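You operate a simulated robot arm through the tools that you are given. There is no shell and no other tool. Be economical: measure what you need, move in short steps, check, and stop when the job is done.

Carry out the task below with a simulated robot arm. There is one attempt and no reset: what you move stays moved.

TASK
Tighten both disc stand bolts and dot each with the blue marker.
Fine: tighten before you dot; put the marker back.

It is judged by the outcome, as a careful person would: the job done as asked, and still so three seconds after it is handed in. It fails if anything else is knocked over, pushed out of place, dropped, spilled or broken.

THE ROBOT
A 7-joint arm with a two-finger parallel gripper, hanging from a carriage that runs on a rail from [-2.103, -0.015] to [0.177, 0.001] (x, y) and turns from -345 to 343 degrees about z. Base frame: it is fixed where the carriage stands at the start and does not move with it; the origin is on the floor, on the carriage's upright axis, x ahead of it, y to its left, z up; the surface under the hand at the start is at about z = 0.82. Units: m, degrees, N and s.
With the tool pointing down near the work surface it reaches from about 0.18 to 0.66 m from the robot's upright axis, wherever it stands. Its first joint turns from -166.0 to 166.0 degrees. Places, roughly: left bolt [0.5, 0.1, 0.8]; right bolt [0.5, -0.1, 0.8]; right hole of the marker block [0.7, -0.2, 0.8]. Payload 3.91 kg.
The tool frame sits at the grasp point between the pads (the TCP): z along the fingers, y along the line on which they close. The tips reach 0.03 m beyond it. The gripper opens to 0.11 m. The fingers are 0.02 m wide and 0.01 m thick; the gripper's body (0.048 by 0.112 m) begins 0.055 m behind the TCP.
Orientation is that of the tool frame in the base frame, as [roll, pitch, yaw] about the fixed x, y, z axes, in that order (R = Rz(yaw) Ry(pitch) Rx(roll)). With the fingers straight down and closing along the base's y, the tool's x points along the base's -x, its y along +y and its z along -z.

THE INTERFACE
- The arm moves only by the tool nudge_tool. Its argument "steps" is a list of rows, each a list of 3 entries, a list of its own where there are three numbers: the closure, from 0 (fully open) to 1 (shut), then the shift along the base's x, y, z in units of 150 mm (1.0 is 150 mm), then the turn, a rotation vector about the base's x, y, z in units of 60 degrees (1.0 is 60 degrees). In form: [[fingers, [dx, dy, dz], [rx, ry, rz]], ...]. A call has 1 to 20 rows; each row is the pose to reach, as a shift and turn from the pose commanded when the call began. A call with a number of a shift or a turn outside -1 to 1 is refused whole. Rows are played at 5 a second. More than 0.05 m and 8.6 degrees between two rows, or a gripper value outside its range, and nothing of the call is played. Where a pose cannot be reached the arm comes as near as it can. A force on the tool above 40 N (or 10 N above the force at the start of the call, whichever is more), or a blocked arm, ends the call early, and 0.2 s more pass. Each finger travels about 0.108 m/s and halts on what it meets, pressing with about 35 N; the grip force reading is that of the motor and also rises with nothing between the fingers. The clock runs only during rows and for 0.2 s after the last one: add rows that repeat a pose to give the fingers time. It gives the time, the measured TCP pose, the force on the tool (base axes), the opening and the grip force at its end, in the units of the frame above (readings bear some noise), with the torque about the TCP (base axes, N m) and any sound that the robot's microphone picked up.
- Cameras (640 x 400 px; columns grow to the right, rows downward): "scene" is now at [0.2654, 0.0104, 1.5272]; the picture's right is [0.14, -0.99, 0.00], its down [-0.85, -0.12, -0.50] and it looks along [0.50, 0.07, -0.86] (base axes); focal length 272 px, centre (320, 200). "wrist" rides on the gripper at [0.072, 0.017, -0.103] in the tool frame; the picture's right is [-0.23, 0.97, 0.00], its down [-0.76, -0.18, -0.62] and it looks along [-0.61, -0.14, 0.78] (tool axes); focal length 222 px, centre (320, 200). There is no depth. A picture from a camera that has moved, and an enlarged one, comes with that camera's place and axes in the base frame and with its lens.
- capture(camera): a new picture of that camera. It takes no simulated time.
- slide_trunk(by): slides the trunk up (or, below 0, down) by that many m; the arm and the scene camera ride with it, the base frame stays. It gives what a move gives, with no picture.
- base_move(legs): drives the robot by 1 to 6 legs, each [ahead, left, turn to the left] in m, m and degrees, along the robot's own axes; the way and the turn of a leg run together, so that a leg with both is an arc; at most 1.5 m and 180 degrees a leg. The arm and the cameras ride along, it lands a little off, and it stops where it bumps. It keeps to its track: a leg is cut to what the track allows. It gives what a move gives.
- head_to(pan, tilt): turns the head with the scene camera to pan (to the left, within 155 degrees either way) and tilt (down, from -29 to 69), counted from straight ahead of the robot. It gives what a move gives.
- inspect(camera, box): a new picture of the part [left, top, right, bottom] of that camera's present view, enlarged. It takes no simulated time.
- close_job(): hands the job in; it is judged then, once.

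Work in short steps. Places have to be worked out from the pictures, the camera data and where the tool is seen: move nearer, look again, correct. Check each grasp and each placing, and mend what went wrong. You have 120 turns and 98 pictures in all, those below and enlarged ones among them. Open the gripper and draw the arm clear of the work before you hand the job in, unless the task says otherwise; then end with one line.

The tools are called after "Call:" as a command line: name --argument value ..., lists and objects as JSON in quotes. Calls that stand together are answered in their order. nudge_tool: Moves the arm, as the interface text tells. Its arguments: {"type":"object","properties":{"steps":{"type":"array","items":{"type":"array"}}},"required":["steps"]} The other tools are called the same way: slide_trunk (by) slides the trunk up or down; base_move (legs) drives the base; head_to (pan, tilt) turns the head that bears the scene camera; capture (camera) takes a picture; inspect (camera, box) takes an enlarged picture of a part of a camera's view; close_job () hands the job in.

At the start:

```text
clock: 0.0
tcp_pos: [0.4708, 0.0093, 1.219]
tool_rot: [-180.0, -0.1, -180.0]
force: [0.2, -0.4, -0.8]
wrist_torque: [-0.02, -0.04, -0.01]
grip_width: 0.1101
finger_force: 0.1
trunk travel left (down, up): [-0.225, 0.355]
robot x, y, heading: [-0.0041, -0.0009, 0.0]
head pan, tilt: [8.3, 59.8]
```

scene: 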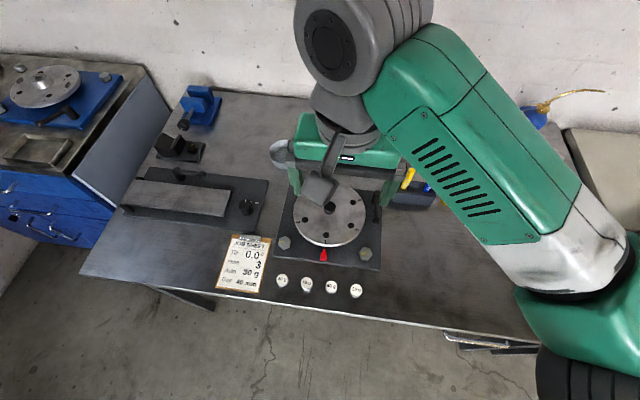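
wrist: 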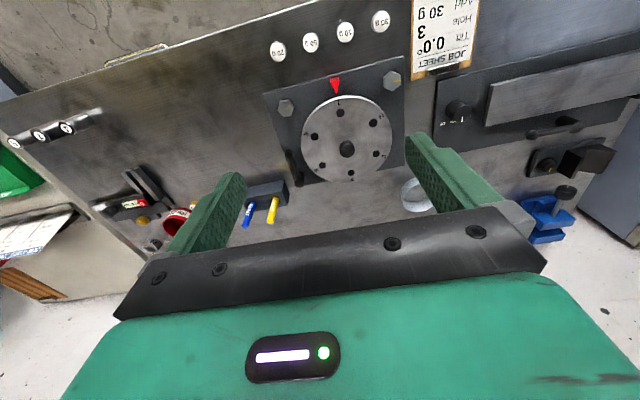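

I'll look closely at the bolts, the marker block and any tools around first.

Call:
inspect --camera "scene" --box '[250, 160, 450, 300]'

Call:
inspect --camera "wrist" --box '[220, 40, 440, 240]'

Call:
inspect --camera "wrist" --box '[0, 90, 240, 270]'

```text
2.86 times, centred on (350, 230) of scene
camera zoom: at [0.2654, 0.0104, 1.5272], right [0.14, -0.99, 0.0], down [-0.85, -0.12, -0.5], along [0.5, 0.07, -0.86], focal length 776 px, centre (234, 114)
```

zoom: 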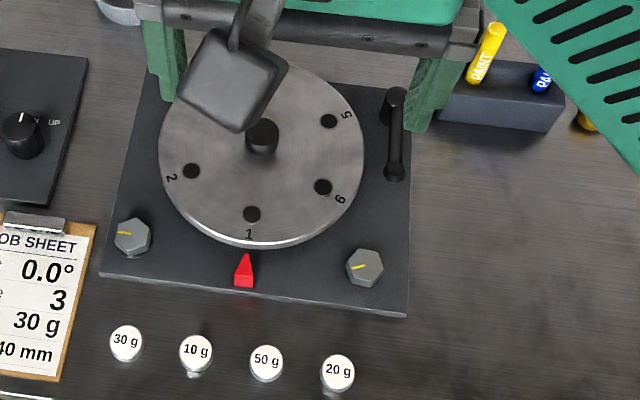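

```text
2.00 times, centred on (330, 140) of wrist
camera zoom: at [0.4001, 0.0261, 1.322], right [0.23, 0.97, 0.0], down [0.76, -0.18, 0.62], along [0.61, -0.14, -0.78], focal length 444 px, centre (300, 320)
```

zoom: 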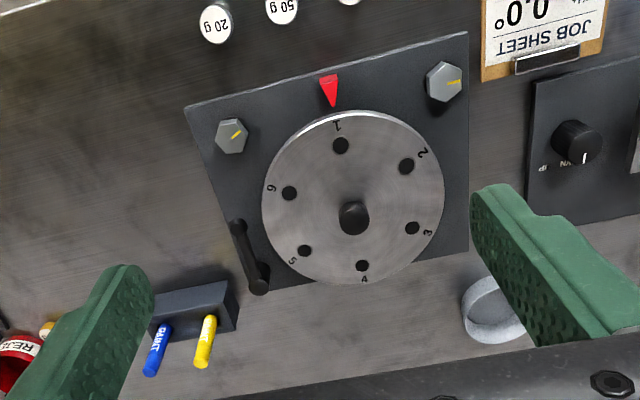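

```text
2.22 times, centred on (120, 180) of wrist
camera zoom: at [0.4001, 0.0261, 1.322], right [0.23, 0.97, 0.0], down [0.76, -0.18, 0.62], along [0.61, -0.14, -0.78], focal length 494 px, centre (764, 244)
```

zoom: 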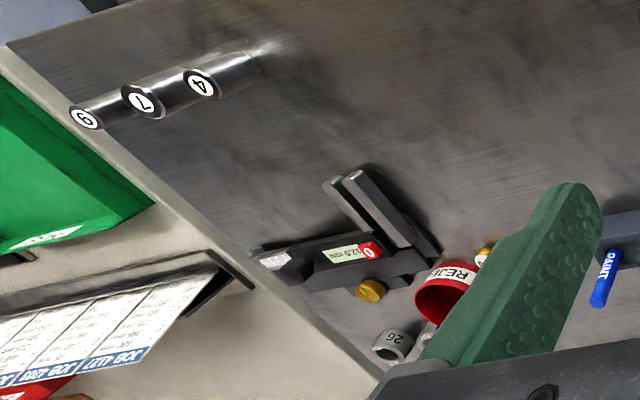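

The bolts appear as hex heads about 30 mm across, at roughly (0.514, 0.138) and (0.514, -0.072). I'll move above the left one, staying high.

Call:
nudge_tool --steps '[[0, [0.05, 0.15, -0.15], [0, 0, 0]], [0, [0.1, 0.3, -0.3], [0, 0, 0]], [0, [0.15, 0.45, -0.45], [0, 0, 0]], [0, [0.2, 0.6, -0.6], [0, 0, 0]], [0, [0.25, 0.75, -0.75], [0, 0, 0]], [0, [0.29, 0.86, -0.9], [0, 0, 0]], [0, [0.29, 0.86, -1.0], [0, 0, 0]], [0, [0.29, 0.86, -1.0], [0, 0, 0]]]'

Call:
capture --camera "wrist"

```text
clock: 1.8
tcp_pos: [0.5149, 0.1397, 1.0691]
tool_rot: [179.9, -0.1, -179.9]
force: [0.7, 0.0, -0.8]
wrist_torque: [-0.06, 0.02, -0.03]
grip_width: 0.1099
finger_force: 0.0
trunk travel left (down, up): [-0.225, 0.355]
robot x, y, heading: [0.0003, -0.0001, -0.0]
head pan, tilt: [8.3, 59.8]
```

```text
92 pictures are left
camera wrist: at [0.4441, 0.1553, 1.1721], right [0.23, 0.97, 0.0], down [0.76, -0.18, 0.62], along [0.61, -0.14, -0.78], focal length 222 px, centre (320, 200)
```

wrist: 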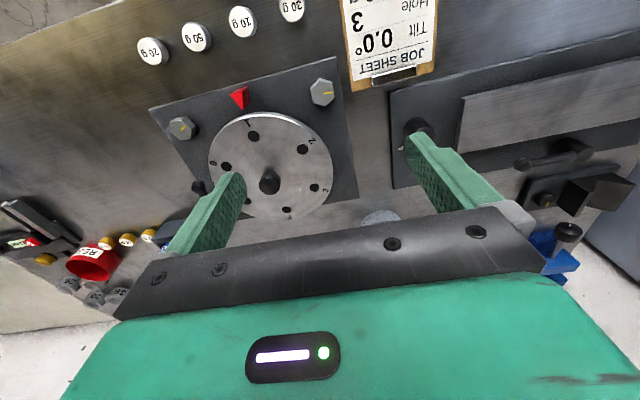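

Enlarging the bolts to judge head size, height and flat orientation.

Call:
inspect --camera "wrist" --box '[280, 60, 370, 120]'

Call:
inspect --camera "wrist" --box '[140, 90, 230, 150]'

Call:
inspect --camera "scene" --box '[260, 190, 390, 280]'

```text
6.67 times, centred on (325, 90) of wrist
camera zoom: at [0.4441, 0.1553, 1.1721], right [0.23, 0.97, 0.0], down [0.76, -0.18, 0.62], along [0.61, -0.14, -0.78], focal length 1481 px, centre (287, 933)
```

zoom: 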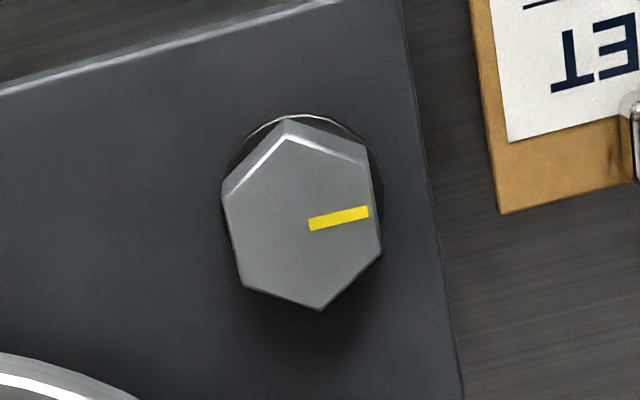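

```text
6.67 times, centred on (185, 120) of wrist
camera zoom: at [0.4441, 0.1553, 1.1721], right [0.23, 0.97, 0.0], down [0.76, -0.18, 0.62], along [0.61, -0.14, -0.78], focal length 1481 px, centre (1220, 733)
```

zoom: 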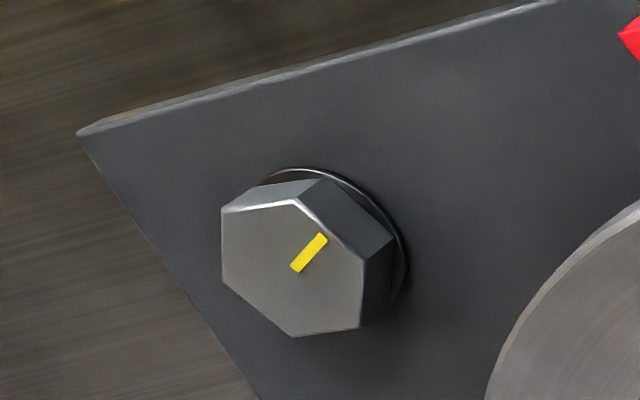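

```text
4.44 times, centred on (325, 235) of scene
camera zoom: at [0.2654, 0.0104, 1.5271], right [0.14, -0.99, 0.0], down [-0.85, -0.12, -0.5], along [0.5, 0.07, -0.86], focal length 1207 px, centre (298, 44)
```

zoom: 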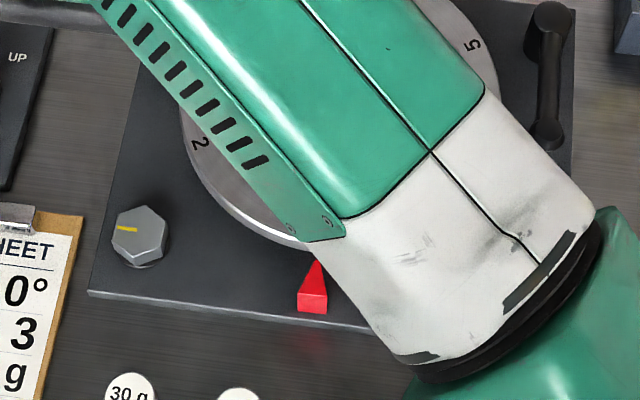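

Left bolt: flats normal is almost exactly along base y (mark at ~88°), about 28 mm across, top near z≈0.846, centre ≈(0.519, 0.142). I'll lower to z≈0.95 with the fingers partly closed and look again.

Call:
nudge_tool --steps '[[0.2, [0.03, 0.015, -0.2], [0, 0, 0]], [0.4, [0.03, 0.015, -0.4], [0, 0, 0]], [0.5, [0.03, 0.015, -0.6], [0, 0, 0]], [0.5, [0.03, 0.015, -0.8], [0, 0, 0]], [0.5, [0.03, 0.015, -0.8], [0, 0, 0]]]'

Call:
capture --camera "wrist"

Call:
capture --camera "scene"

```text
clock: 3.0
tcp_pos: [0.52, 0.1412, 0.9499]
tool_rot: [-179.9, 0.0, 179.9]
force: [-0.4, 0.4, 0.1]
wrist_torque: [-0.01, -0.02, 0.0]
grip_width: 0.0549
finger_force: 0.1
trunk travel left (down, up): [-0.225, 0.355]
robot x, y, heading: [0.0004, 0.0003, 0.2]
head pan, tilt: [8.3, 59.8]
```

```text
88 pictures are left
camera wrist: at [0.4493, 0.1574, 1.0529], right [0.23, 0.97, 0.0], down [0.76, -0.18, 0.62], along [0.61, -0.14, -0.78], focal length 222 px, centre (320, 200)
```

wrist: 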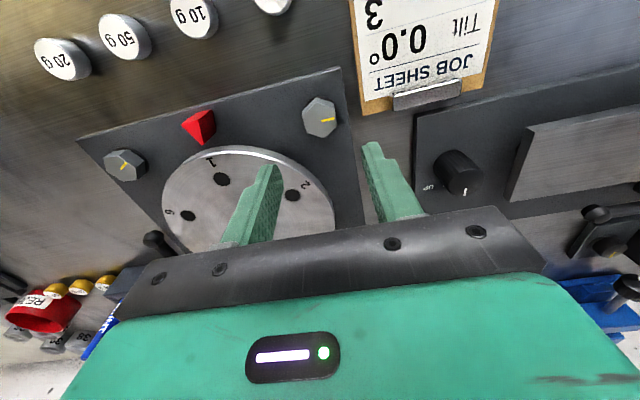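

```text
87 pictures are left
camera scene: at [0.2654, 0.0104, 1.5271], right [0.14, -0.99, 0.0], down [-0.85, -0.12, -0.5], along [0.5, 0.07, -0.86], focal length 272 px, centre (320, 200)
```

scene: 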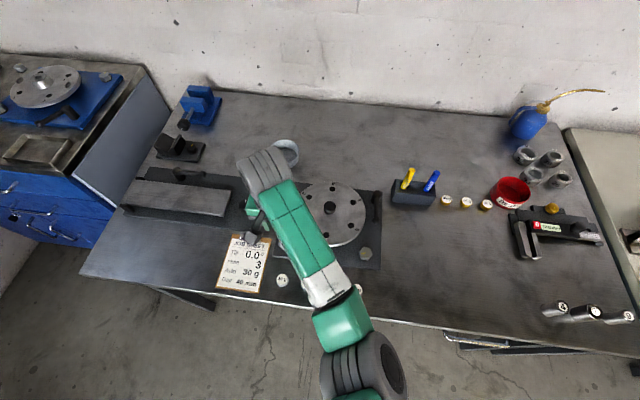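

Zooming on the bolt for a better fix.

Call:
inspect --camera "wrist" --box '[275, 80, 395, 155]'

```text
5.33 times, centred on (335, 118) of wrist
camera zoom: at [0.4493, 0.1574, 1.0529], right [0.23, 0.97, 0.0], down [0.76, -0.18, 0.62], along [0.61, -0.14, -0.78], focal length 1185 px, centre (240, 640)
```

zoom: 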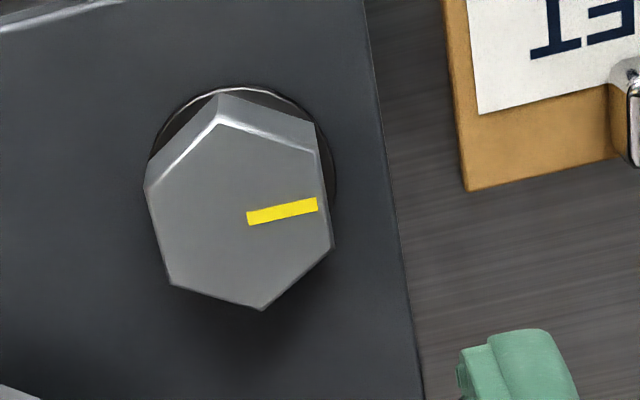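

Consistent: centre ≈(0.519, 0.142), top ≈0.844. Fingers descend around the head with tips at about z=0.833, then close.

Call:
nudge_tool --steps '[[0.5, [-0.005, 0.005, -0.2], [0, 0, 0]], [0.5, [-0.005, 0.005, -0.4], [0, 0, 0]], [0.5, [-0.005, 0.005, -0.5], [0, 0, 0]], [0.5, [-0.005, 0.005, -0.58], [0, 0, 0]], [0.5, [-0.005, 0.005, -0.58], [0, 0, 0]], [0.7, [-0.005, 0.005, -0.58], [0, 0, 0]], [0.85, [-0.005, 0.005, -0.58], [0, 0, 0]], [0.85, [-0.005, 0.005, -0.58], [0, 0, 0]]]'

Call:
capture --camera "wrist"

```text
clock: 4.8
tcp_pos: [0.5206, 0.1423, 0.8607]
tool_rot: [-180.0, 0.2, -180.0]
force: [-2.1, 0.2, 9.5]
wrist_torque: [-0.06, -0.84, 0.0]
grip_width: 0.0301
finger_force: 44.9
trunk travel left (down, up): [-0.225, 0.355]
robot x, y, heading: [-0.0004, 0.0019, 0.2]
head pan, tilt: [8.3, 59.8]
```

```text
85 pictures are left
camera wrist: at [0.4486, 0.1584, 0.965], right [0.23, 0.97, 0.0], down [0.76, -0.18, 0.62], along [0.61, -0.14, -0.78], focal length 222 px, centre (320, 200)
```

wrist: 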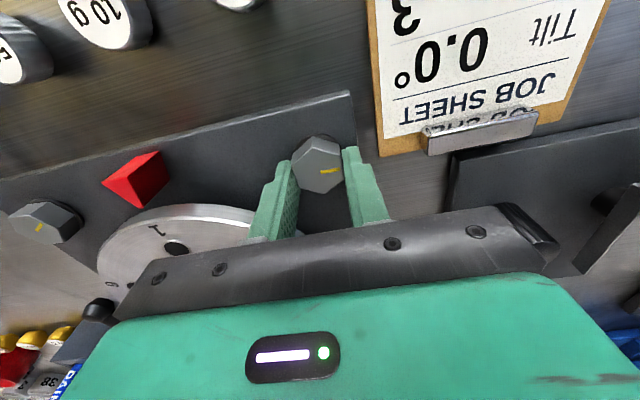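

The head is gripped (30.1 mm), with a slight upward push on the tips. I'll lift 2 mm while gripped and turn clockwise (−z) by 24°, watching torque.

Call:
nudge_tool --steps '[[0.85, [0, 0, 0.013], [0, 0, 0]], [0.85, [0, 0, 0.013], [0, 0, -0.13]], [0.85, [0, 0, 0.013], [0, 0, -0.26]], [0.85, [0, 0, 0.013], [0, 0, -0.39]], [0.85, [0, 0, 0.013], [0, 0, -0.39]]]'

Call:
capture --camera "wrist"

```text
clock: 6.0
tcp_pos: [0.5193, 0.1401, 0.8634]
tool_rot: [-179.8, -0.1, 156.5]
force: [13.2, -0.4, -28.5]
wrist_torque: [0.02, -0.34, -0.05]
grip_width: 0.0301
finger_force: 45.0
trunk travel left (down, up): [-0.225, 0.355]
robot x, y, heading: [-0.0007, 0.0026, 0.1]
head pan, tilt: [8.3, 59.8]
```

```text
84 pictures are left
camera wrist: at [0.4607, 0.1849, 0.9663], right [0.6, 0.8, 0.0], down [0.63, -0.47, 0.62], along [0.5, -0.37, -0.78], focal length 222 px, centre (320, 200)
```

wrist: 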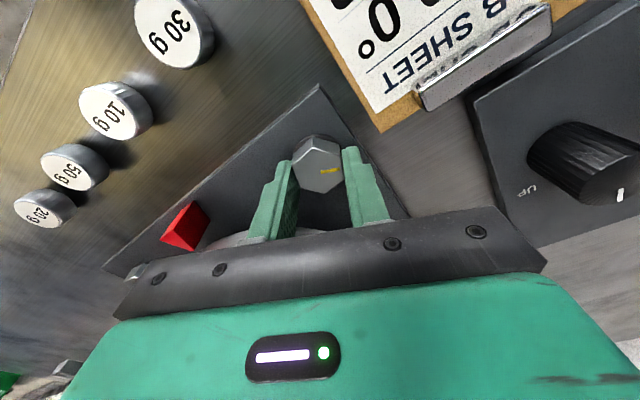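

The bolt turned with the gripper and almost no torque; the 2 mm lift now pulls up at 28 N, so I relieve that and continue clockwise.

Call:
nudge_tool --steps '[[0.85, [0, 0, -0.01], [0, 0, 0]], [0.85, [0, 0, -0.01], [0, 0, -0.13]], [0.85, [0, 0, -0.01], [0, 0, -0.26]], [0.85, [0, 0, -0.011], [0, 0, -0.39]], [0.85, [0, 0, -0.011], [0, 0, -0.52]], [0.85, [0, 0, -0.011], [0, 0, -0.6]], [0.85, [0, 0, -0.011], [0, 0, -0.6]]]'

Call:
capture --camera "wrist"

```text
clock: 7.6
tcp_pos: [0.5172, 0.1386, 0.8626]
tool_rot: [-179.9, 0.0, 120.5]
force: [-15.2, -12.1, 30.1]
wrist_torque: [-0.15, 0.25, 0.06]
grip_width: 0.0296
finger_force: 45.1
trunk travel left (down, up): [-0.225, 0.355]
robot x, y, heading: [-0.0023, -0.004, -0.3]
head pan, tilt: [8.3, 59.8]
```

```text
83 pictures are left
camera wrist: at [0.4966, 0.2101, 0.9656], right [0.95, 0.3, 0.0], down [0.23, -0.75, 0.62], along [0.19, -0.6, -0.78], focal length 222 px, centre (320, 200)
```

wrist: 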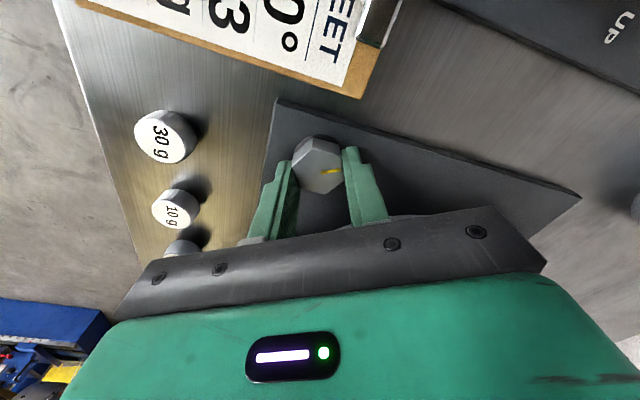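

The side and vertical forces have built up (~30 N), so I'll check the head in the grip before going on.

Call:
inspect --camera "wrist" --box '[260, 120, 400, 220]'

```text
4.00 times, centred on (330, 170) of wrist
camera zoom: at [0.4966, 0.2101, 0.9656], right [0.95, 0.3, 0.0], down [0.23, -0.75, 0.62], along [0.19, -0.6, -0.78], focal length 888 px, centre (280, 320)
```

zoom: 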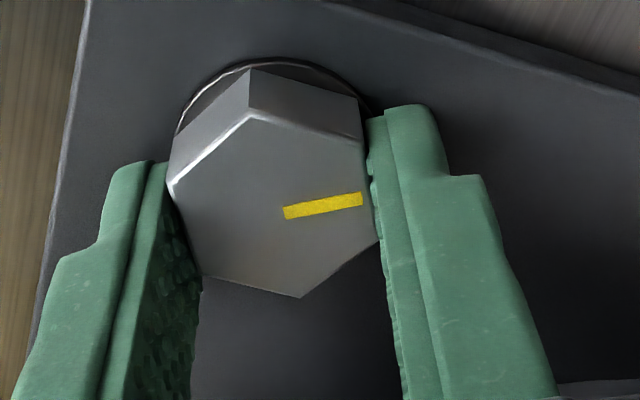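

The head is centred in the pads with no slip. I'll shift the command to relieve the load and continue another 36° clockwise.

Call:
nudge_tool --steps '[[0.85, [-0.005, -0.004, 0.01], [0, 0, 0]], [0.85, [-0.005, -0.004, 0.01], [0, 0, -0.13]], [0.85, [-0.005, -0.004, 0.01], [0, 0, -0.26]], [0.85, [-0.005, -0.004, 0.01], [0, 0, -0.39]], [0.85, [-0.005, -0.004, 0.01], [0, 0, -0.52]], [0.85, [-0.005, -0.004, 0.01], [0, 0, -0.6]], [0.85, [-0.005, -0.004, 0.01], [0, 0, -0.6]]]'

```text
clock: 9.2
tcp_pos: [0.5149, 0.1405, 0.8618]
tool_rot: [-179.8, 0.1, 84.8]
force: [-3.9, -3.9, -6.7]
wrist_torque: [-0.53, 0.12, 0.99]
grip_width: 0.0313
finger_force: 44.9
trunk travel left (down, up): [-0.225, 0.355]
robot x, y, heading: [0.0004, 0.0023, 0.2]
head pan, tilt: [8.3, 59.8]
```

Torque about z rose to about 1 Nm and the opening grew slightly – possibly seated. Checking.

Call:
inspect --camera "wrist" --box '[260, 120, 400, 220]'

```text
4.00 times, centred on (330, 170) of wrist
camera zoom: at [0.5412, 0.2106, 0.9656], right [0.95, -0.32, 0.0], down [-0.25, -0.74, 0.62], along [-0.2, -0.59, -0.78], focal length 888 px, centre (280, 320)
```

zoom: 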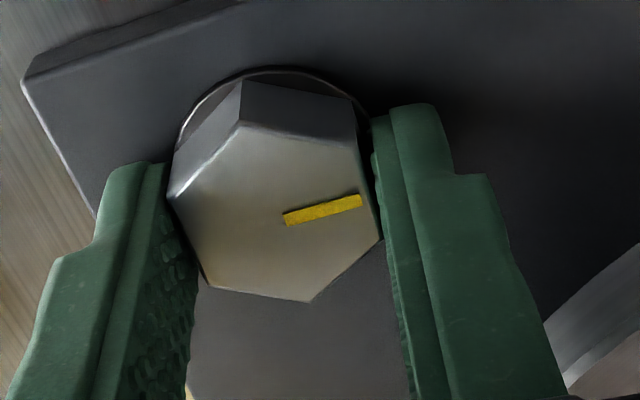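

The head now lags the fingers by a few degrees at ~1 Nm: it's reaching its seat after about 90°. I'll turn a further 8° to see whether it tightens or still moves.

Call:
nudge_tool --steps '[[0.9, [0, 0, 0], [0, 0, -0.05]], [0.9, [0, 0, 0], [0, 0, -0.1]], [0.9, [0, 0, 0], [0, 0, -0.133]], [0.9, [0, 0, 0], [0, 0, -0.133]]]'

Call:
inspect --camera "wrist" --box '[260, 120, 400, 220]'

```text
clock: 10.2
tcp_pos: [0.5154, 0.1403, 0.8632]
tool_rot: [-179.8, 0.0, 76.6]
force: [-4.9, 0.3, -6.8]
wrist_torque: [-0.02, 0.1, 0.9]
grip_width: 0.033
finger_force: 45.1
trunk travel left (down, up): [-0.225, 0.355]
robot x, y, heading: [-0.0021, -0.0024, 0.1]
head pan, tilt: [8.3, 59.8]
```

```text
4.00 times, centred on (330, 170) of wrist
camera zoom: at [0.5506, 0.2069, 0.9662], right [0.89, -0.45, 0.0], down [-0.35, -0.7, 0.62], along [-0.28, -0.56, -0.78], focal length 888 px, centre (280, 320)
```

zoom: 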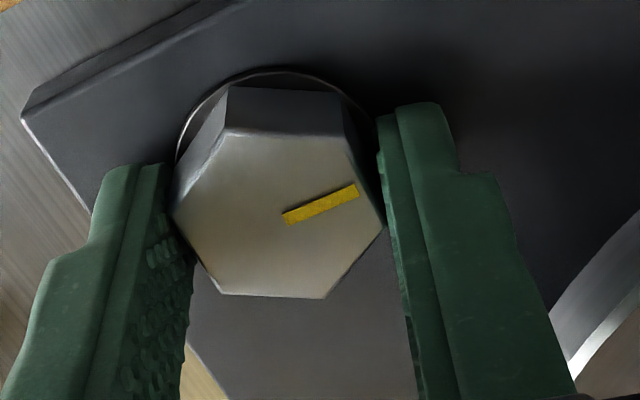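

The bolt stayed put (mark at ≈-4° in both views) while the fingers slipped: it's at a stop after ~92°. I'll re-grip on the flats and twist once more to confirm it's firm.

Call:
nudge_tool --steps '[[0.5, [0, 0, 0], [0, 0, 0]], [0.5, [0, 0, 0], [0, 0, 0]], [0.5, [0, 0, 0], [0, 0, 0.13]], [0.5, [0, 0, 0], [0, 0, 0.2]], [0.5, [0, 0, 0], [0, 0, 0.2]], [0.7, [0, 0, 0], [0, 0, 0.2]], [0.9, [0, 0, 0], [0, 0, 0.2]], [0.9, [0, 0, 0], [0, 0, 0.2]]]'

Call:
nudge_tool --steps '[[0.9, [0, 0, 0], [0, 0, -0.03]], [0.9, [0, 0, 0], [0, 0, -0.06]], [0.9, [0, 0, 0], [0, 0, -0.09]], [0.9, [0, 0, 0], [0, 0, -0.09]]]'

Call:
inspect --camera "wrist" --box '[260, 120, 400, 220]'

```text
clock: 12.0
tcp_pos: [0.5166, 0.141, 0.8634]
tool_rot: [-179.9, 0.1, 88.6]
force: [-7.1, -0.2, 5.0]
wrist_torque: [-0.29, 0.29, 0.51]
grip_width: 0.0303
finger_force: 44.8
trunk travel left (down, up): [-0.225, 0.355]
robot x, y, heading: [0.0012, -0.0001, 0.1]
head pan, tilt: [8.3, 59.8]
```

```text
clock: 13.0
tcp_pos: [0.5163, 0.1403, 0.8639]
tool_rot: [-179.9, 0.0, 83.3]
force: [-13.0, -3.1, 12.9]
wrist_torque: [-0.02, 0.29, 1.02]
grip_width: 0.0317
finger_force: 44.6
trunk travel left (down, up): [-0.225, 0.355]
robot x, y, heading: [0.002, -0.0008, -0.1]
head pan, tilt: [8.3, 59.8]
```

```text
4.00 times, centred on (330, 170) of wrist
camera zoom: at [0.5428, 0.2102, 0.9662], right [0.94, -0.34, 0.0], down [-0.27, -0.73, 0.62], along [-0.21, -0.59, -0.78], focal length 888 px, centre (280, 320)
```

zoom: 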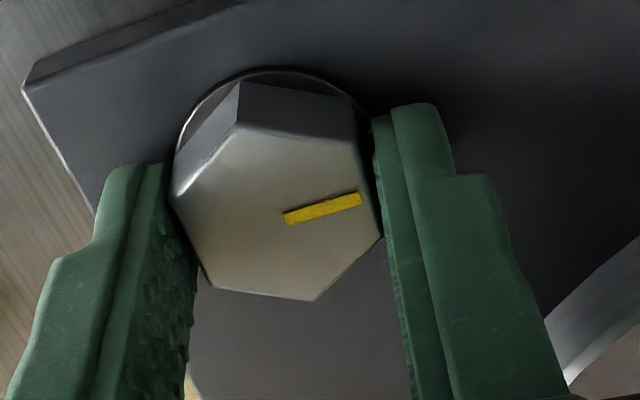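

Confirmed tight: ~1 Nm and no movement. Release, rise, and travel to above the right bolt while turning the tool back to match its flats (mark at ≈113°).

Call:
nudge_tool --steps '[[0.5, [0, 0, 0], [0, 0, 0]], [0.5, [0, 0, 0], [0, 0, 0]], [0.5, [0, 0, 0.2], [0, 0, 0]], [0.5, [0, 0, 0.5], [0, 0, 0]], [0.5, [0, 0, 0.8], [0, 0, 0]], [0.5, [0, -0.1, 0.8], [0, 0, 0.13]], [0.5, [0, -0.2, 0.8], [0, 0, 0.26]], [0.5, [0, -0.35, 0.8], [0, 0, 0.39]], [0.5, [0, -0.5, 0.8], [0, 0, 0.52]], [0.5, [0, -0.65, 0.8], [0, 0, 0.65]], [0.5, [0, -0.8, 0.8], [0, 0, 0.78]], [0.5, [0, -0.9, 0.8], [0, 0, 0.91]], [0.5, [0, -1.0, 0.8], [0, 0, 1.0]]]'

Call:
nudge_tool --steps '[[0.5, [0.0, -0.1, 0], [0, 0, 0.13]], [0.5, [0.0, -0.2, 0], [0, 0, 0.26]], [0.5, [0.0, -0.35, 0], [0, 0, 0.39]], [0.5, [0.02, -0.45, 0], [0, 0, 0.52]], [0.5, [0.02, -0.45, 0], [0, 0, 0.65]], [0.5, [0.02, -0.45, 0], [0, 0, 0.78]], [0.5, [0.02, -0.45, 0], [0, 0, 0.91]], [0.5, [0.02, -0.45, 0], [0, 0, 1.0]], [0.5, [0.02, -0.45, 0], [0, 0, 1.0]]]'

Call:
capture --camera "wrist"

```text
clock: 15.8
tcp_pos: [0.517, -0.009, 0.9829]
tool_rot: [-180.0, 0.0, 143.5]
force: [-0.3, -0.2, 0.1]
wrist_torque: [0.0, -0.02, 0.0]
grip_width: 0.0552
finger_force: 0.1
trunk travel left (down, up): [-0.225, 0.355]
robot x, y, heading: [0.0001, 0.0016, 0.1]
head pan, tilt: [8.3, 59.8]
```

```text
clock: 17.8
tcp_pos: [0.5202, -0.0766, 0.9836]
tool_rot: [179.9, 0.0, -156.7]
force: [-0.1, 0.2, 0.4]
wrist_torque: [0.02, 0.0, 0.0]
grip_width: 0.0548
finger_force: 0.0
trunk travel left (down, up): [-0.225, 0.355]
robot x, y, heading: [0.0026, -0.0042, 0.1]
head pan, tilt: [8.3, 59.8]
```

```text
78 pictures are left
camera wrist: at [0.449, -0.09, 1.0867], right [-0.18, 0.98, 0.0], down [0.77, 0.14, 0.62], along [0.61, 0.11, -0.78], focal length 222 px, centre (320, 200)
```

wrist: 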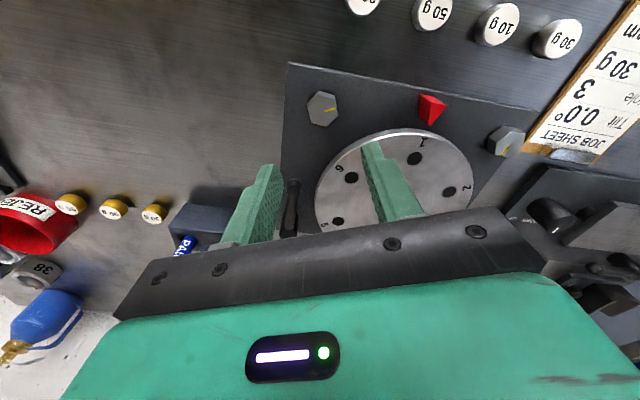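

Zoom for an accurate fix of the right bolt.

Call:
inspect --camera "wrist" --box '[280, 80, 380, 140]'

```text
6.40 times, centred on (330, 110) of wrist
camera zoom: at [0.449, -0.09, 1.0867], right [-0.18, 0.98, 0.0], down [0.77, 0.14, 0.62], along [0.61, 0.11, -0.78], focal length 1422 px, centre (256, 776)
```

zoom: 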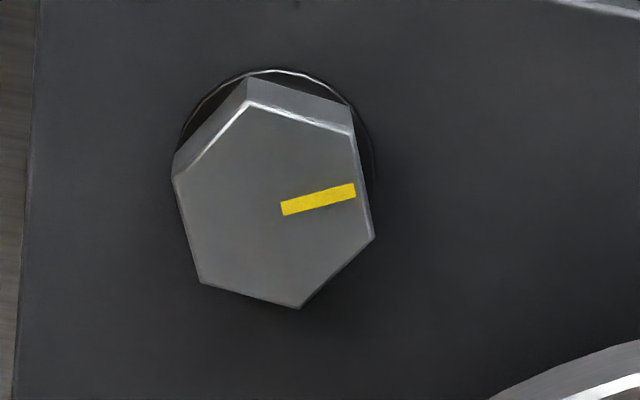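

The offset from the tool axis is about (-2, +2.7) mm and the flats are aligned. Descend and grip.

Call:
nudge_tool --steps '[[0.5, [-0.012, 0.017, -0.2], [0, 0, 0]], [0.5, [-0.012, 0.017, -0.4], [0, 0, 0]], [0.5, [-0.012, 0.017, -0.6], [0, 0, 0]], [0.5, [-0.012, 0.017, -0.72], [0, 0, 0]], [0.5, [-0.012, 0.017, -0.8], [0, 0, 0]], [0.5, [-0.012, 0.017, -0.8], [0, 0, 0]], [0.7, [-0.012, 0.017, -0.8], [0, 0, 0]], [0.85, [-0.012, 0.017, -0.8], [0, 0, 0]], [0.85, [-0.012, 0.017, -0.8], [0, 0, 0]]]'

Call:
inspect --camera "wrist" --box '[260, 120, 400, 220]'

```text
clock: 19.8
tcp_pos: [0.5193, -0.073, 0.8631]
tool_rot: [179.9, 0.0, -156.8]
force: [1.8, -0.1, -4.5]
wrist_torque: [0.01, -0.27, -0.04]
grip_width: 0.03
finger_force: 45.3
trunk travel left (down, up): [-0.225, 0.355]
robot x, y, heading: [0.0019, 0.0027, -0.1]
head pan, tilt: [8.3, 59.8]
```

```text
4.00 times, centred on (330, 170) of wrist
camera zoom: at [0.4471, -0.0869, 0.9663], right [-0.18, 0.98, 0.0], down [0.77, 0.14, 0.62], along [0.61, 0.11, -0.78], focal length 888 px, centre (280, 320)
```

zoom: 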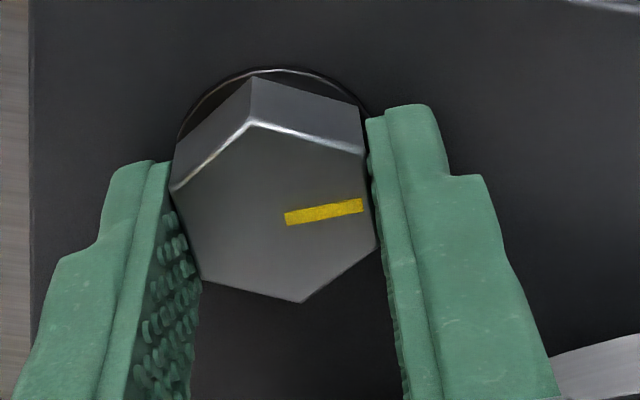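

Well gripped with low forces. Turn clockwise 40°.

Call:
nudge_tool --steps '[[0.85, [0, 0, 0], [0, 0, -0.13]], [0.85, [0, 0, 0], [0, 0, -0.26]], [0.85, [0, 0, 0], [0, 0, -0.39]], [0.85, [0, 0, 0], [0, 0, -0.52]], [0.85, [0, 0, 0], [0, 0, -0.65]], [0.85, [0, 0, 0], [0, 0, -0.65]]]'

```text
clock: 21.2
tcp_pos: [0.5186, -0.0754, 0.8643]
tool_rot: [180.0, 0.0, 164.1]
force: [7.4, -4.0, -18.1]
wrist_torque: [-0.17, -0.47, 0.03]
grip_width: 0.0297
finger_force: 44.8
trunk travel left (down, up): [-0.225, 0.355]
robot x, y, heading: [-0.0005, -0.0012, -0.0]
head pan, tilt: [8.3, 59.8]
```

Turning freely, with a downward pull building; lower 0.8 mm and continue 40°.

Call:
nudge_tool --steps '[[0.85, [0.002, 0, -0.005], [0, 0, -0.13]], [0.85, [0.002, 0, -0.006], [0, 0, -0.26]], [0.85, [0.002, 0, -0.007], [0, 0, -0.39]], [0.85, [0.002, 0, -0.008], [0, 0, -0.52]], [0.85, [0.002, 0, -0.008], [0, 0, -0.65]], [0.85, [0.002, 0, -0.008], [0, 0, -0.65]]]'

Call:
inspect --camera "wrist" --box '[260, 120, 400, 220]'

```text
clock: 22.6
tcp_pos: [0.5184, -0.0744, 0.8619]
tool_rot: [180.0, 0.0, 125.1]
force: [-8.5, -6.5, 16.0]
wrist_torque: [0.87, 0.87, 0.01]
grip_width: 0.0302
finger_force: 45.4
trunk travel left (down, up): [-0.225, 0.355]
robot x, y, heading: [0.0015, 0.0003, -0.1]
head pan, tilt: [8.3, 59.8]
```

```text
4.00 times, centred on (330, 170) of wrist
camera zoom: at [0.492, -0.0065, 0.9663], right [0.93, 0.37, 0.0], down [0.29, -0.72, 0.62], along [0.23, -0.58, -0.78], focal length 888 px, centre (280, 320)
```

zoom: 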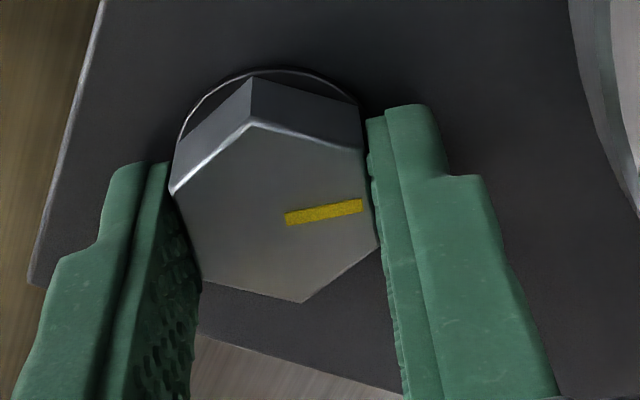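

Still loose at 78°. Relieve slightly and continue 32°.

Call:
nudge_tool --steps '[[0.85, [-0.002, -0.002, 0.004], [0, 0, -0.1]], [0.85, [-0.002, -0.002, 0.004], [0, 0, -0.2]], [0.85, [-0.002, -0.002, 0.004], [0, 0, -0.3]], [0.85, [-0.002, -0.002, 0.004], [0, 0, -0.4]], [0.85, [-0.002, -0.002, 0.004], [0, 0, -0.53]], [0.85, [-0.002, -0.002, 0.004], [0, 0, -0.53]]]'

Call:
inspect --camera "wrist" --box '[260, 120, 400, 220]'

```text
clock: 24.0
tcp_pos: [0.5178, -0.0752, 0.8647]
tool_rot: [-180.0, 0.0, 93.4]
force: [-16.6, -4.4, 29.8]
wrist_torque: [0.15, 0.41, 0.03]
grip_width: 0.0298
finger_force: 45.1
trunk travel left (down, up): [-0.225, 0.355]
robot x, y, heading: [0.0041, -0.0009, -0.3]
head pan, tilt: [8.3, 59.8]
```

```text
4.00 times, centred on (330, 170) of wrist
camera zoom: at [0.5318, -0.0024, 0.9662], right [0.99, -0.17, 0.0], down [-0.13, -0.77, 0.62], along [-0.11, -0.61, -0.78], focal length 888 px, centre (280, 320)
```

zoom: 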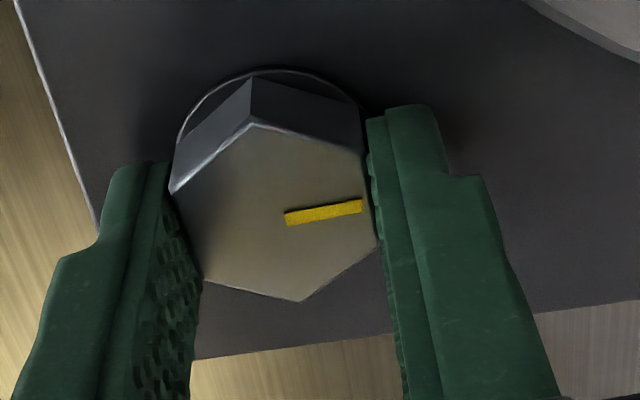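

110° so far with no resistance. Relieve the upward push (raise ~1.4 mm, shift -x) and continue 32°.

Call:
nudge_tool --steps '[[0.85, [-0.005, -0.002, 0.009], [0, 0, 0]], [0.85, [-0.005, -0.002, 0.009], [0, 0, -0.1]], [0.85, [-0.005, -0.002, 0.009], [0, 0, -0.2]], [0.85, [-0.005, -0.002, 0.009], [0, 0, -0.3]], [0.85, [-0.005, -0.002, 0.009], [0, 0, -0.4]], [0.85, [-0.005, -0.002, 0.009], [0, 0, -0.53]], [0.85, [-0.005, -0.002, 0.009], [0, 0, -0.53]]]'

Call:
inspect --camera "wrist" --box '[260, 120, 400, 220]'

```text
clock: 25.6
tcp_pos: [0.5172, -0.0739, 0.8629]
tool_rot: [179.9, 0.0, 61.6]
force: [2.5, -0.2, -10.1]
wrist_torque: [-0.1, -0.08, 0.46]
grip_width: 0.0345
finger_force: 45.5
trunk travel left (down, up): [-0.225, 0.355]
robot x, y, heading: [0.0016, -0.0019, -0.2]
head pan, tilt: [8.3, 59.8]
```

```text
4.00 times, centred on (330, 170) of wrist
camera zoom: at [0.5683, -0.019, 0.9665], right [0.75, -0.66, 0.0], down [-0.52, -0.58, 0.62], along [-0.41, -0.47, -0.78], focal length 888 px, centre (280, 320)
```

zoom: 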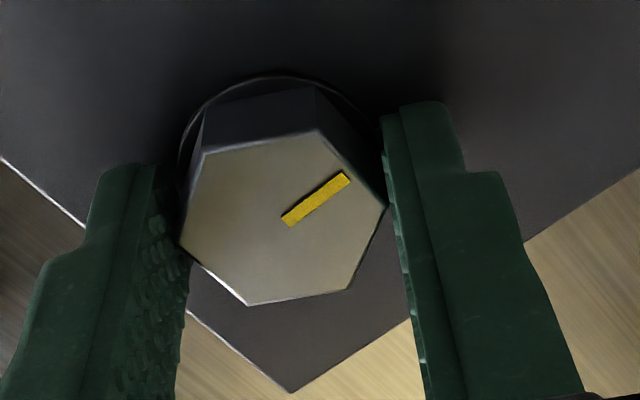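

The fingers slipped past a bolt that stopped with its mark pointing at ≈-1° (after ~115°), just like the left one. I'll re-grip on the flats and twist once more to confirm.

Call:
nudge_tool --steps '[[0.5, [0, 0, 0], [0, 0, 0]], [0.5, [0, 0, 0], [0, 0, 0]], [0.5, [0, 0, 0], [0, 0, 0.13]], [0.5, [0, 0, 0], [0, 0, 0.26]], [0.5, [0, 0, 0], [0, 0, 0.39]], [0.5, [0, 0, 0], [0, 0, 0.45]], [0.5, [0, 0, 0], [0, 0, 0.45]], [0.7, [0, 0, 0], [0, 0, 0.45]], [0.9, [0, 0, 0], [0, 0, 0.45]], [0.9, [0, 0, 0], [0, 0, 0.45]]]'

Call:
nudge_tool --steps '[[0.9, [0, 0, 0], [0, 0, -0.04]], [0.9, [0, 0, 0], [0, 0, -0.08]], [0.9, [0, 0, 0], [0, 0, -0.12]], [0.9, [0, 0, 0], [0, 0, -0.12]]]'

Call:
inspect --camera "wrist" --box '[260, 120, 400, 220]'

```text
clock: 27.8
tcp_pos: [0.5175, -0.0746, 0.8642]
tool_rot: [180.0, 0.0, 88.7]
force: [-1.5, 0.5, 1.1]
wrist_torque: [-0.07, 0.07, 0.45]
grip_width: 0.03
finger_force: 45.9
trunk travel left (down, up): [-0.225, 0.355]
robot x, y, heading: [0.0016, -0.0021, -0.1]
head pan, tilt: [8.3, 59.8]
```

```text
clock: 28.8
tcp_pos: [0.5172, -0.0745, 0.8634]
tool_rot: [180.0, 0.0, 81.5]
force: [-1.1, -1.7, -1.6]
wrist_torque: [0.24, -0.01, 1.0]
grip_width: 0.0316
finger_force: 44.5
trunk travel left (down, up): [-0.225, 0.355]
robot x, y, heading: [0.0005, 0.0018, -0.0]
head pan, tilt: [8.3, 59.8]
```

```text
4.00 times, centred on (330, 170) of wrist
camera zoom: at [0.5465, -0.0057, 0.9671], right [0.93, -0.37, 0.0], down [-0.29, -0.73, 0.62], along [-0.23, -0.58, -0.78], focal length 888 px, centre (280, 320)
```

zoom: 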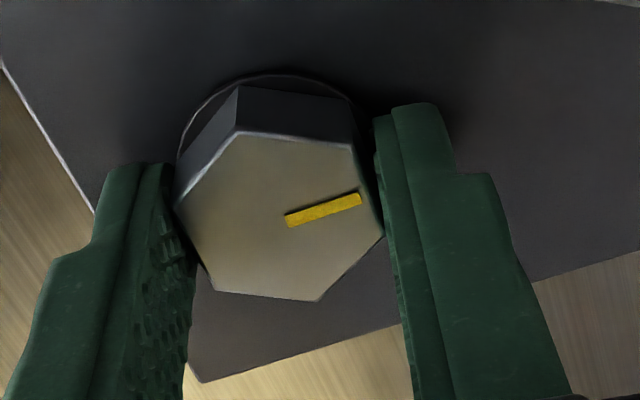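

Right bolt confirmed tight (1.0 Nm, no movement). Release, rise, and head toward the marker block while restoring the tool yaw.

Call:
nudge_tool --steps '[[0.5, [0, 0, 0], [0, 0, 0]], [0.5, [0, 0, 0], [0, 0, 0]], [0.5, [0, 0, 0.2], [0, 0, 0]], [0.5, [0, 0, 0.5], [0, 0, 0]], [0.5, [0, 0, 0.8], [0, 0, 0]], [0.5, [0, 0, 1.0], [0, 0, 0.13]], [0.5, [0, 0, 1.0], [0, 0, 0.26]], [0.5, [0, 0, 1.0], [0, 0, 0.39]], [0.5, [0, 0, 1.0], [0, 0, 0.52]], [0.5, [0, 0, 1.0], [0, 0, 0.65]], [0.5, [0, 0, 1.0], [0, 0, 0.78]], [0.5, [0, 0, 1.0], [0, 0, 0.91]], [0.5, [0, 0, 1.0], [0, 0, 1.0]]]'

Call:
nudge_tool --steps '[[0.5, [0, -0.15, 0.1], [0, 0, 0.13]], [0.5, [0.1, -0.3, 0.2], [0, 0, 0.26]], [0.5, [0.2, -0.45, 0.25], [0, 0, 0.39]], [0.5, [0.3, -0.6, 0.25], [0, 0, 0.52]], [0.5, [0.4, -0.7, 0.25], [0, 0, 0.64]], [0.5, [0.4, -0.7, 0.25], [0, 0, 0.64]]]'

Call:
capture --camera "wrist"

Call:
capture --camera "scene"

```text
clock: 31.6
tcp_pos: [0.5183, -0.0758, 1.0144]
tool_rot: [180.0, 0.0, 141.5]
force: [-0.1, 0.7, 0.8]
wrist_torque: [0.0, 0.01, -0.02]
grip_width: 0.0549
finger_force: 0.1
trunk travel left (down, up): [-0.225, 0.355]
robot x, y, heading: [-0.0009, 0.0025, 0.1]
head pan, tilt: [8.3, 59.8]
```

```text
clock: 33.0
tcp_pos: [0.5784, -0.1804, 1.0525]
tool_rot: [-180.0, 0.0, 180.0]
force: [-1.3, 0.3, 0.8]
wrist_torque: [0.01, 0.0, 0.04]
grip_width: 0.055
finger_force: 0.1
trunk travel left (down, up): [-0.225, 0.355]
robot x, y, heading: [-0.0017, 0.0002, 0.1]
head pan, tilt: [8.3, 59.8]
```

```text
71 pictures are left
camera wrist: at [0.507, -0.1634, 1.1547], right [0.23, 0.97, 0.0], down [0.76, -0.18, 0.62], along [0.61, -0.14, -0.78], focal length 222 px, centre (320, 200)
```

wrist: 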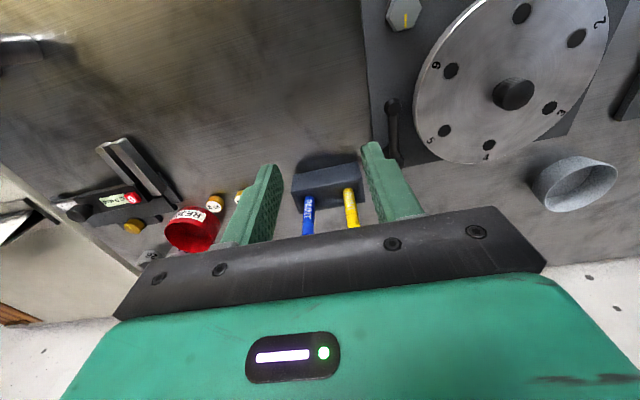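

```text
70 pictures are left
camera scene: at [0.2654, 0.0102, 1.5272], right [0.14, -0.99, 0.0], down [-0.85, -0.12, -0.5], along [0.5, 0.07, -0.86], focal length 272 px, centre (320, 200)
```

scene: 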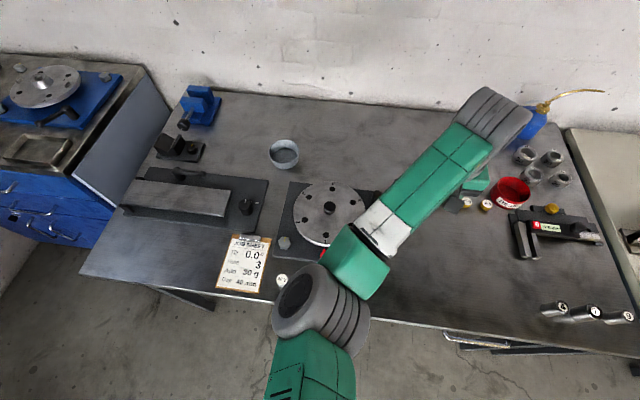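

Zoom in on the markers.

Call:
inspect --camera "wrist" --box '[260, 130, 400, 240]'

```text
3.64 times, centred on (330, 185) of wrist
camera zoom: at [0.507, -0.1634, 1.1547], right [0.23, 0.97, 0.0], down [0.76, -0.18, 0.62], along [0.61, -0.14, -0.78], focal length 808 px, centre (284, 254)
```

zoom: 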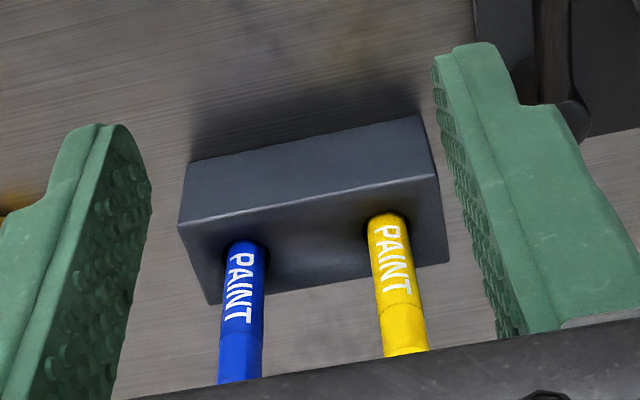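

The marker is at roughly (0.73, -0.235), beyond the 0.66 m reach, so I'll drive the base ahead 0.15 m (tool stays at z≈1.05, above everything).

Call:
base_move --legs '[[0.15, 0, 0]]'

Call:
capture --camera "wrist"

Call:
capture --camera "scene"

```text
clock: 34.4
tcp_pos: [0.7277, -0.1793, 1.051]
tool_rot: [-180.0, 0.0, 179.8]
force: [0.3, -0.3, -1.5]
wrist_torque: [0.05, -0.01, -0.02]
grip_width: 0.0551
finger_force: 0.1
trunk travel left (down, up): [-0.225, 0.355]
robot x, y, heading: [0.1524, 0.0034, 0.2]
head pan, tilt: [8.3, 59.8]
```

```text
68 pictures are left
camera wrist: at [0.6563, -0.1617, 1.1548], right [0.23, 0.97, 0.0], down [0.76, -0.18, 0.62], along [0.61, -0.14, -0.78], focal length 222 px, centre (320, 200)
```

wrist: 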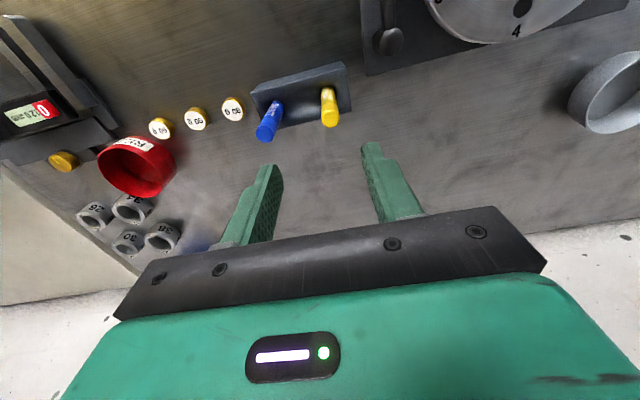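

```text
67 pictures are left
camera scene: at [0.4148, 0.0115, 1.5272], right [0.14, -0.99, 0.0], down [-0.85, -0.12, -0.5], along [0.5, 0.07, -0.86], focal length 272 px, centre (320, 200)
```

scene: 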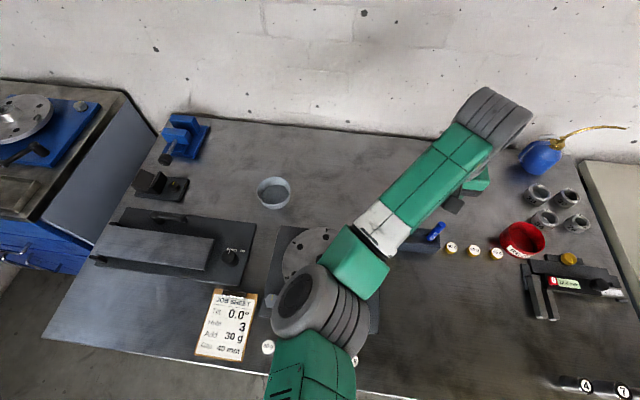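

Call:
inspect --camera "wrist" --box '[230, 50, 370, 150]'

Call:
inspect --camera "scene" --box '[380, 200, 480, 270]'

```text
4.00 times, centred on (300, 100) of wrist
camera zoom: at [0.6563, -0.1617, 1.1548], right [0.23, 0.97, 0.0], down [0.76, -0.18, 0.62], along [0.61, -0.14, -0.78], focal length 888 px, centre (400, 600)
```

zoom: 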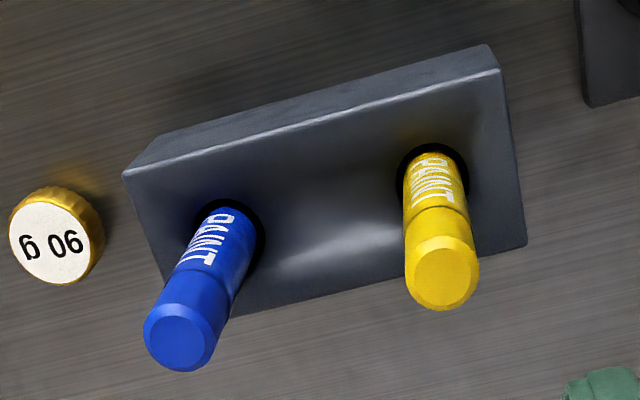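

```text
5.71 times, centred on (430, 235) of scene
camera zoom: at [0.4148, 0.0115, 1.5272], right [0.14, -0.99, 0.0], down [-0.85, -0.12, -0.5], along [0.5, 0.07, -0.86], focal length 1552 px, centre (-309, 0)
```

zoom: 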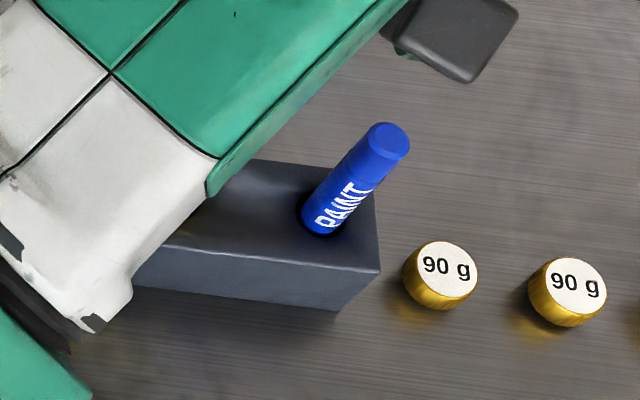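

Blue marker stands vertically at about (0.7255, -0.231), from block top z≈0.87 to z≈0.953, ~16 mm thick; yellow is 64 mm to its left. I'll move above it and check alignment before descending.

Call:
nudge_tool --steps '[[0.5, [-0.005, -0.1, 0], [0, 0, 0]], [0.55, [-0.015, -0.25, 0], [0, 0, 0]], [0.55, [-0.015, -0.343, 0], [0, 0, 0]], [0.55, [-0.015, -0.343, -0.2], [0, 0, 0]], [0.55, [-0.015, -0.343, -0.3], [0, 0, 0]], [0.55, [-0.015, -0.343, -0.3], [0, 0, 0]]]'

Call:
capture --camera "wrist"

```text
clock: 35.8
tcp_pos: [0.7254, -0.229, 1.0062]
tool_rot: [-180.0, 0.0, 179.8]
force: [0.7, -0.5, 0.5]
wrist_torque: [0.0, -0.01, 0.0]
grip_width: 0.0499
finger_force: 0.0
trunk travel left (down, up): [-0.225, 0.355]
robot x, y, heading: [0.1472, 0.0022, -0.2]
head pan, tilt: [8.3, 59.8]
```

```text
64 pictures are left
camera wrist: at [0.6542, -0.2127, 1.1096], right [0.23, 0.97, 0.0], down [0.76, -0.18, 0.62], along [0.61, -0.14, -0.78], focal length 222 px, centre (320, 200)
```

wrist: 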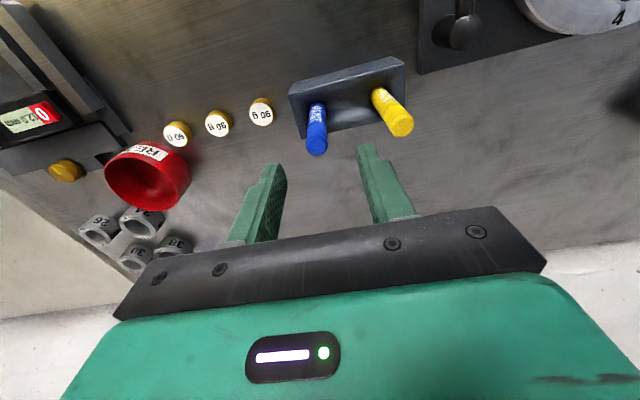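

Aligned to within ~2 mm. Descend to z≈0.92 and grip the marker.

Call:
nudge_tool --steps '[[0.55, [-0.004, -0.013, -0.15], [0, 0, 0]], [0.55, [-0.004, -0.013, -0.3], [0, 0, 0]], [0.55, [-0.004, -0.013, -0.45], [0, 0, 0]], [0.55, [-0.004, -0.013, -0.57], [0, 0, 0]], [0.55, [-0.004, -0.013, -0.57], [0, 0, 0]], [0.7, [-0.004, -0.013, -0.57], [0, 0, 0]], [0.85, [-0.004, -0.013, -0.57], [0, 0, 0]], [0.95, [-0.004, -0.013, -0.57], [0, 0, 0]], [0.95, [-0.004, -0.013, -0.57], [0, 0, 0]]]'

Call:
capture --camera "wrist"

```text
clock: 37.8
tcp_pos: [0.7246, -0.2323, 0.9213]
tool_rot: [180.0, 0.0, 179.8]
force: [-0.3, 0.2, 1.0]
wrist_torque: [0.04, -0.01, 0.0]
grip_width: 0.0152
finger_force: 35.2
trunk travel left (down, up): [-0.225, 0.355]
robot x, y, heading: [0.1489, 0.0033, 0.1]
head pan, tilt: [8.3, 59.8]
```

```text
63 pictures are left
camera wrist: at [0.6537, -0.2143, 1.0243], right [0.23, 0.97, 0.0], down [0.76, -0.18, 0.62], along [0.61, -0.14, -0.78], focal length 222 px, centre (320, 200)
```

wrist: 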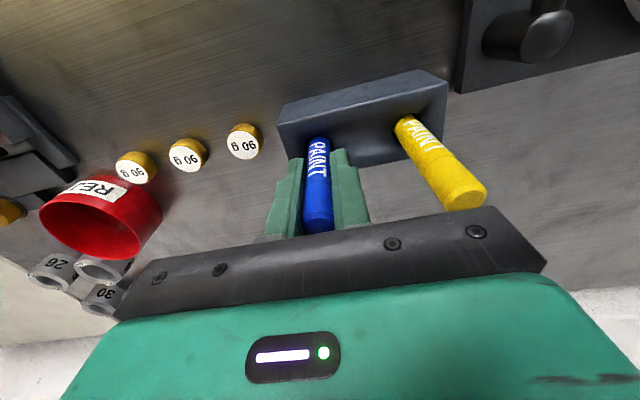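

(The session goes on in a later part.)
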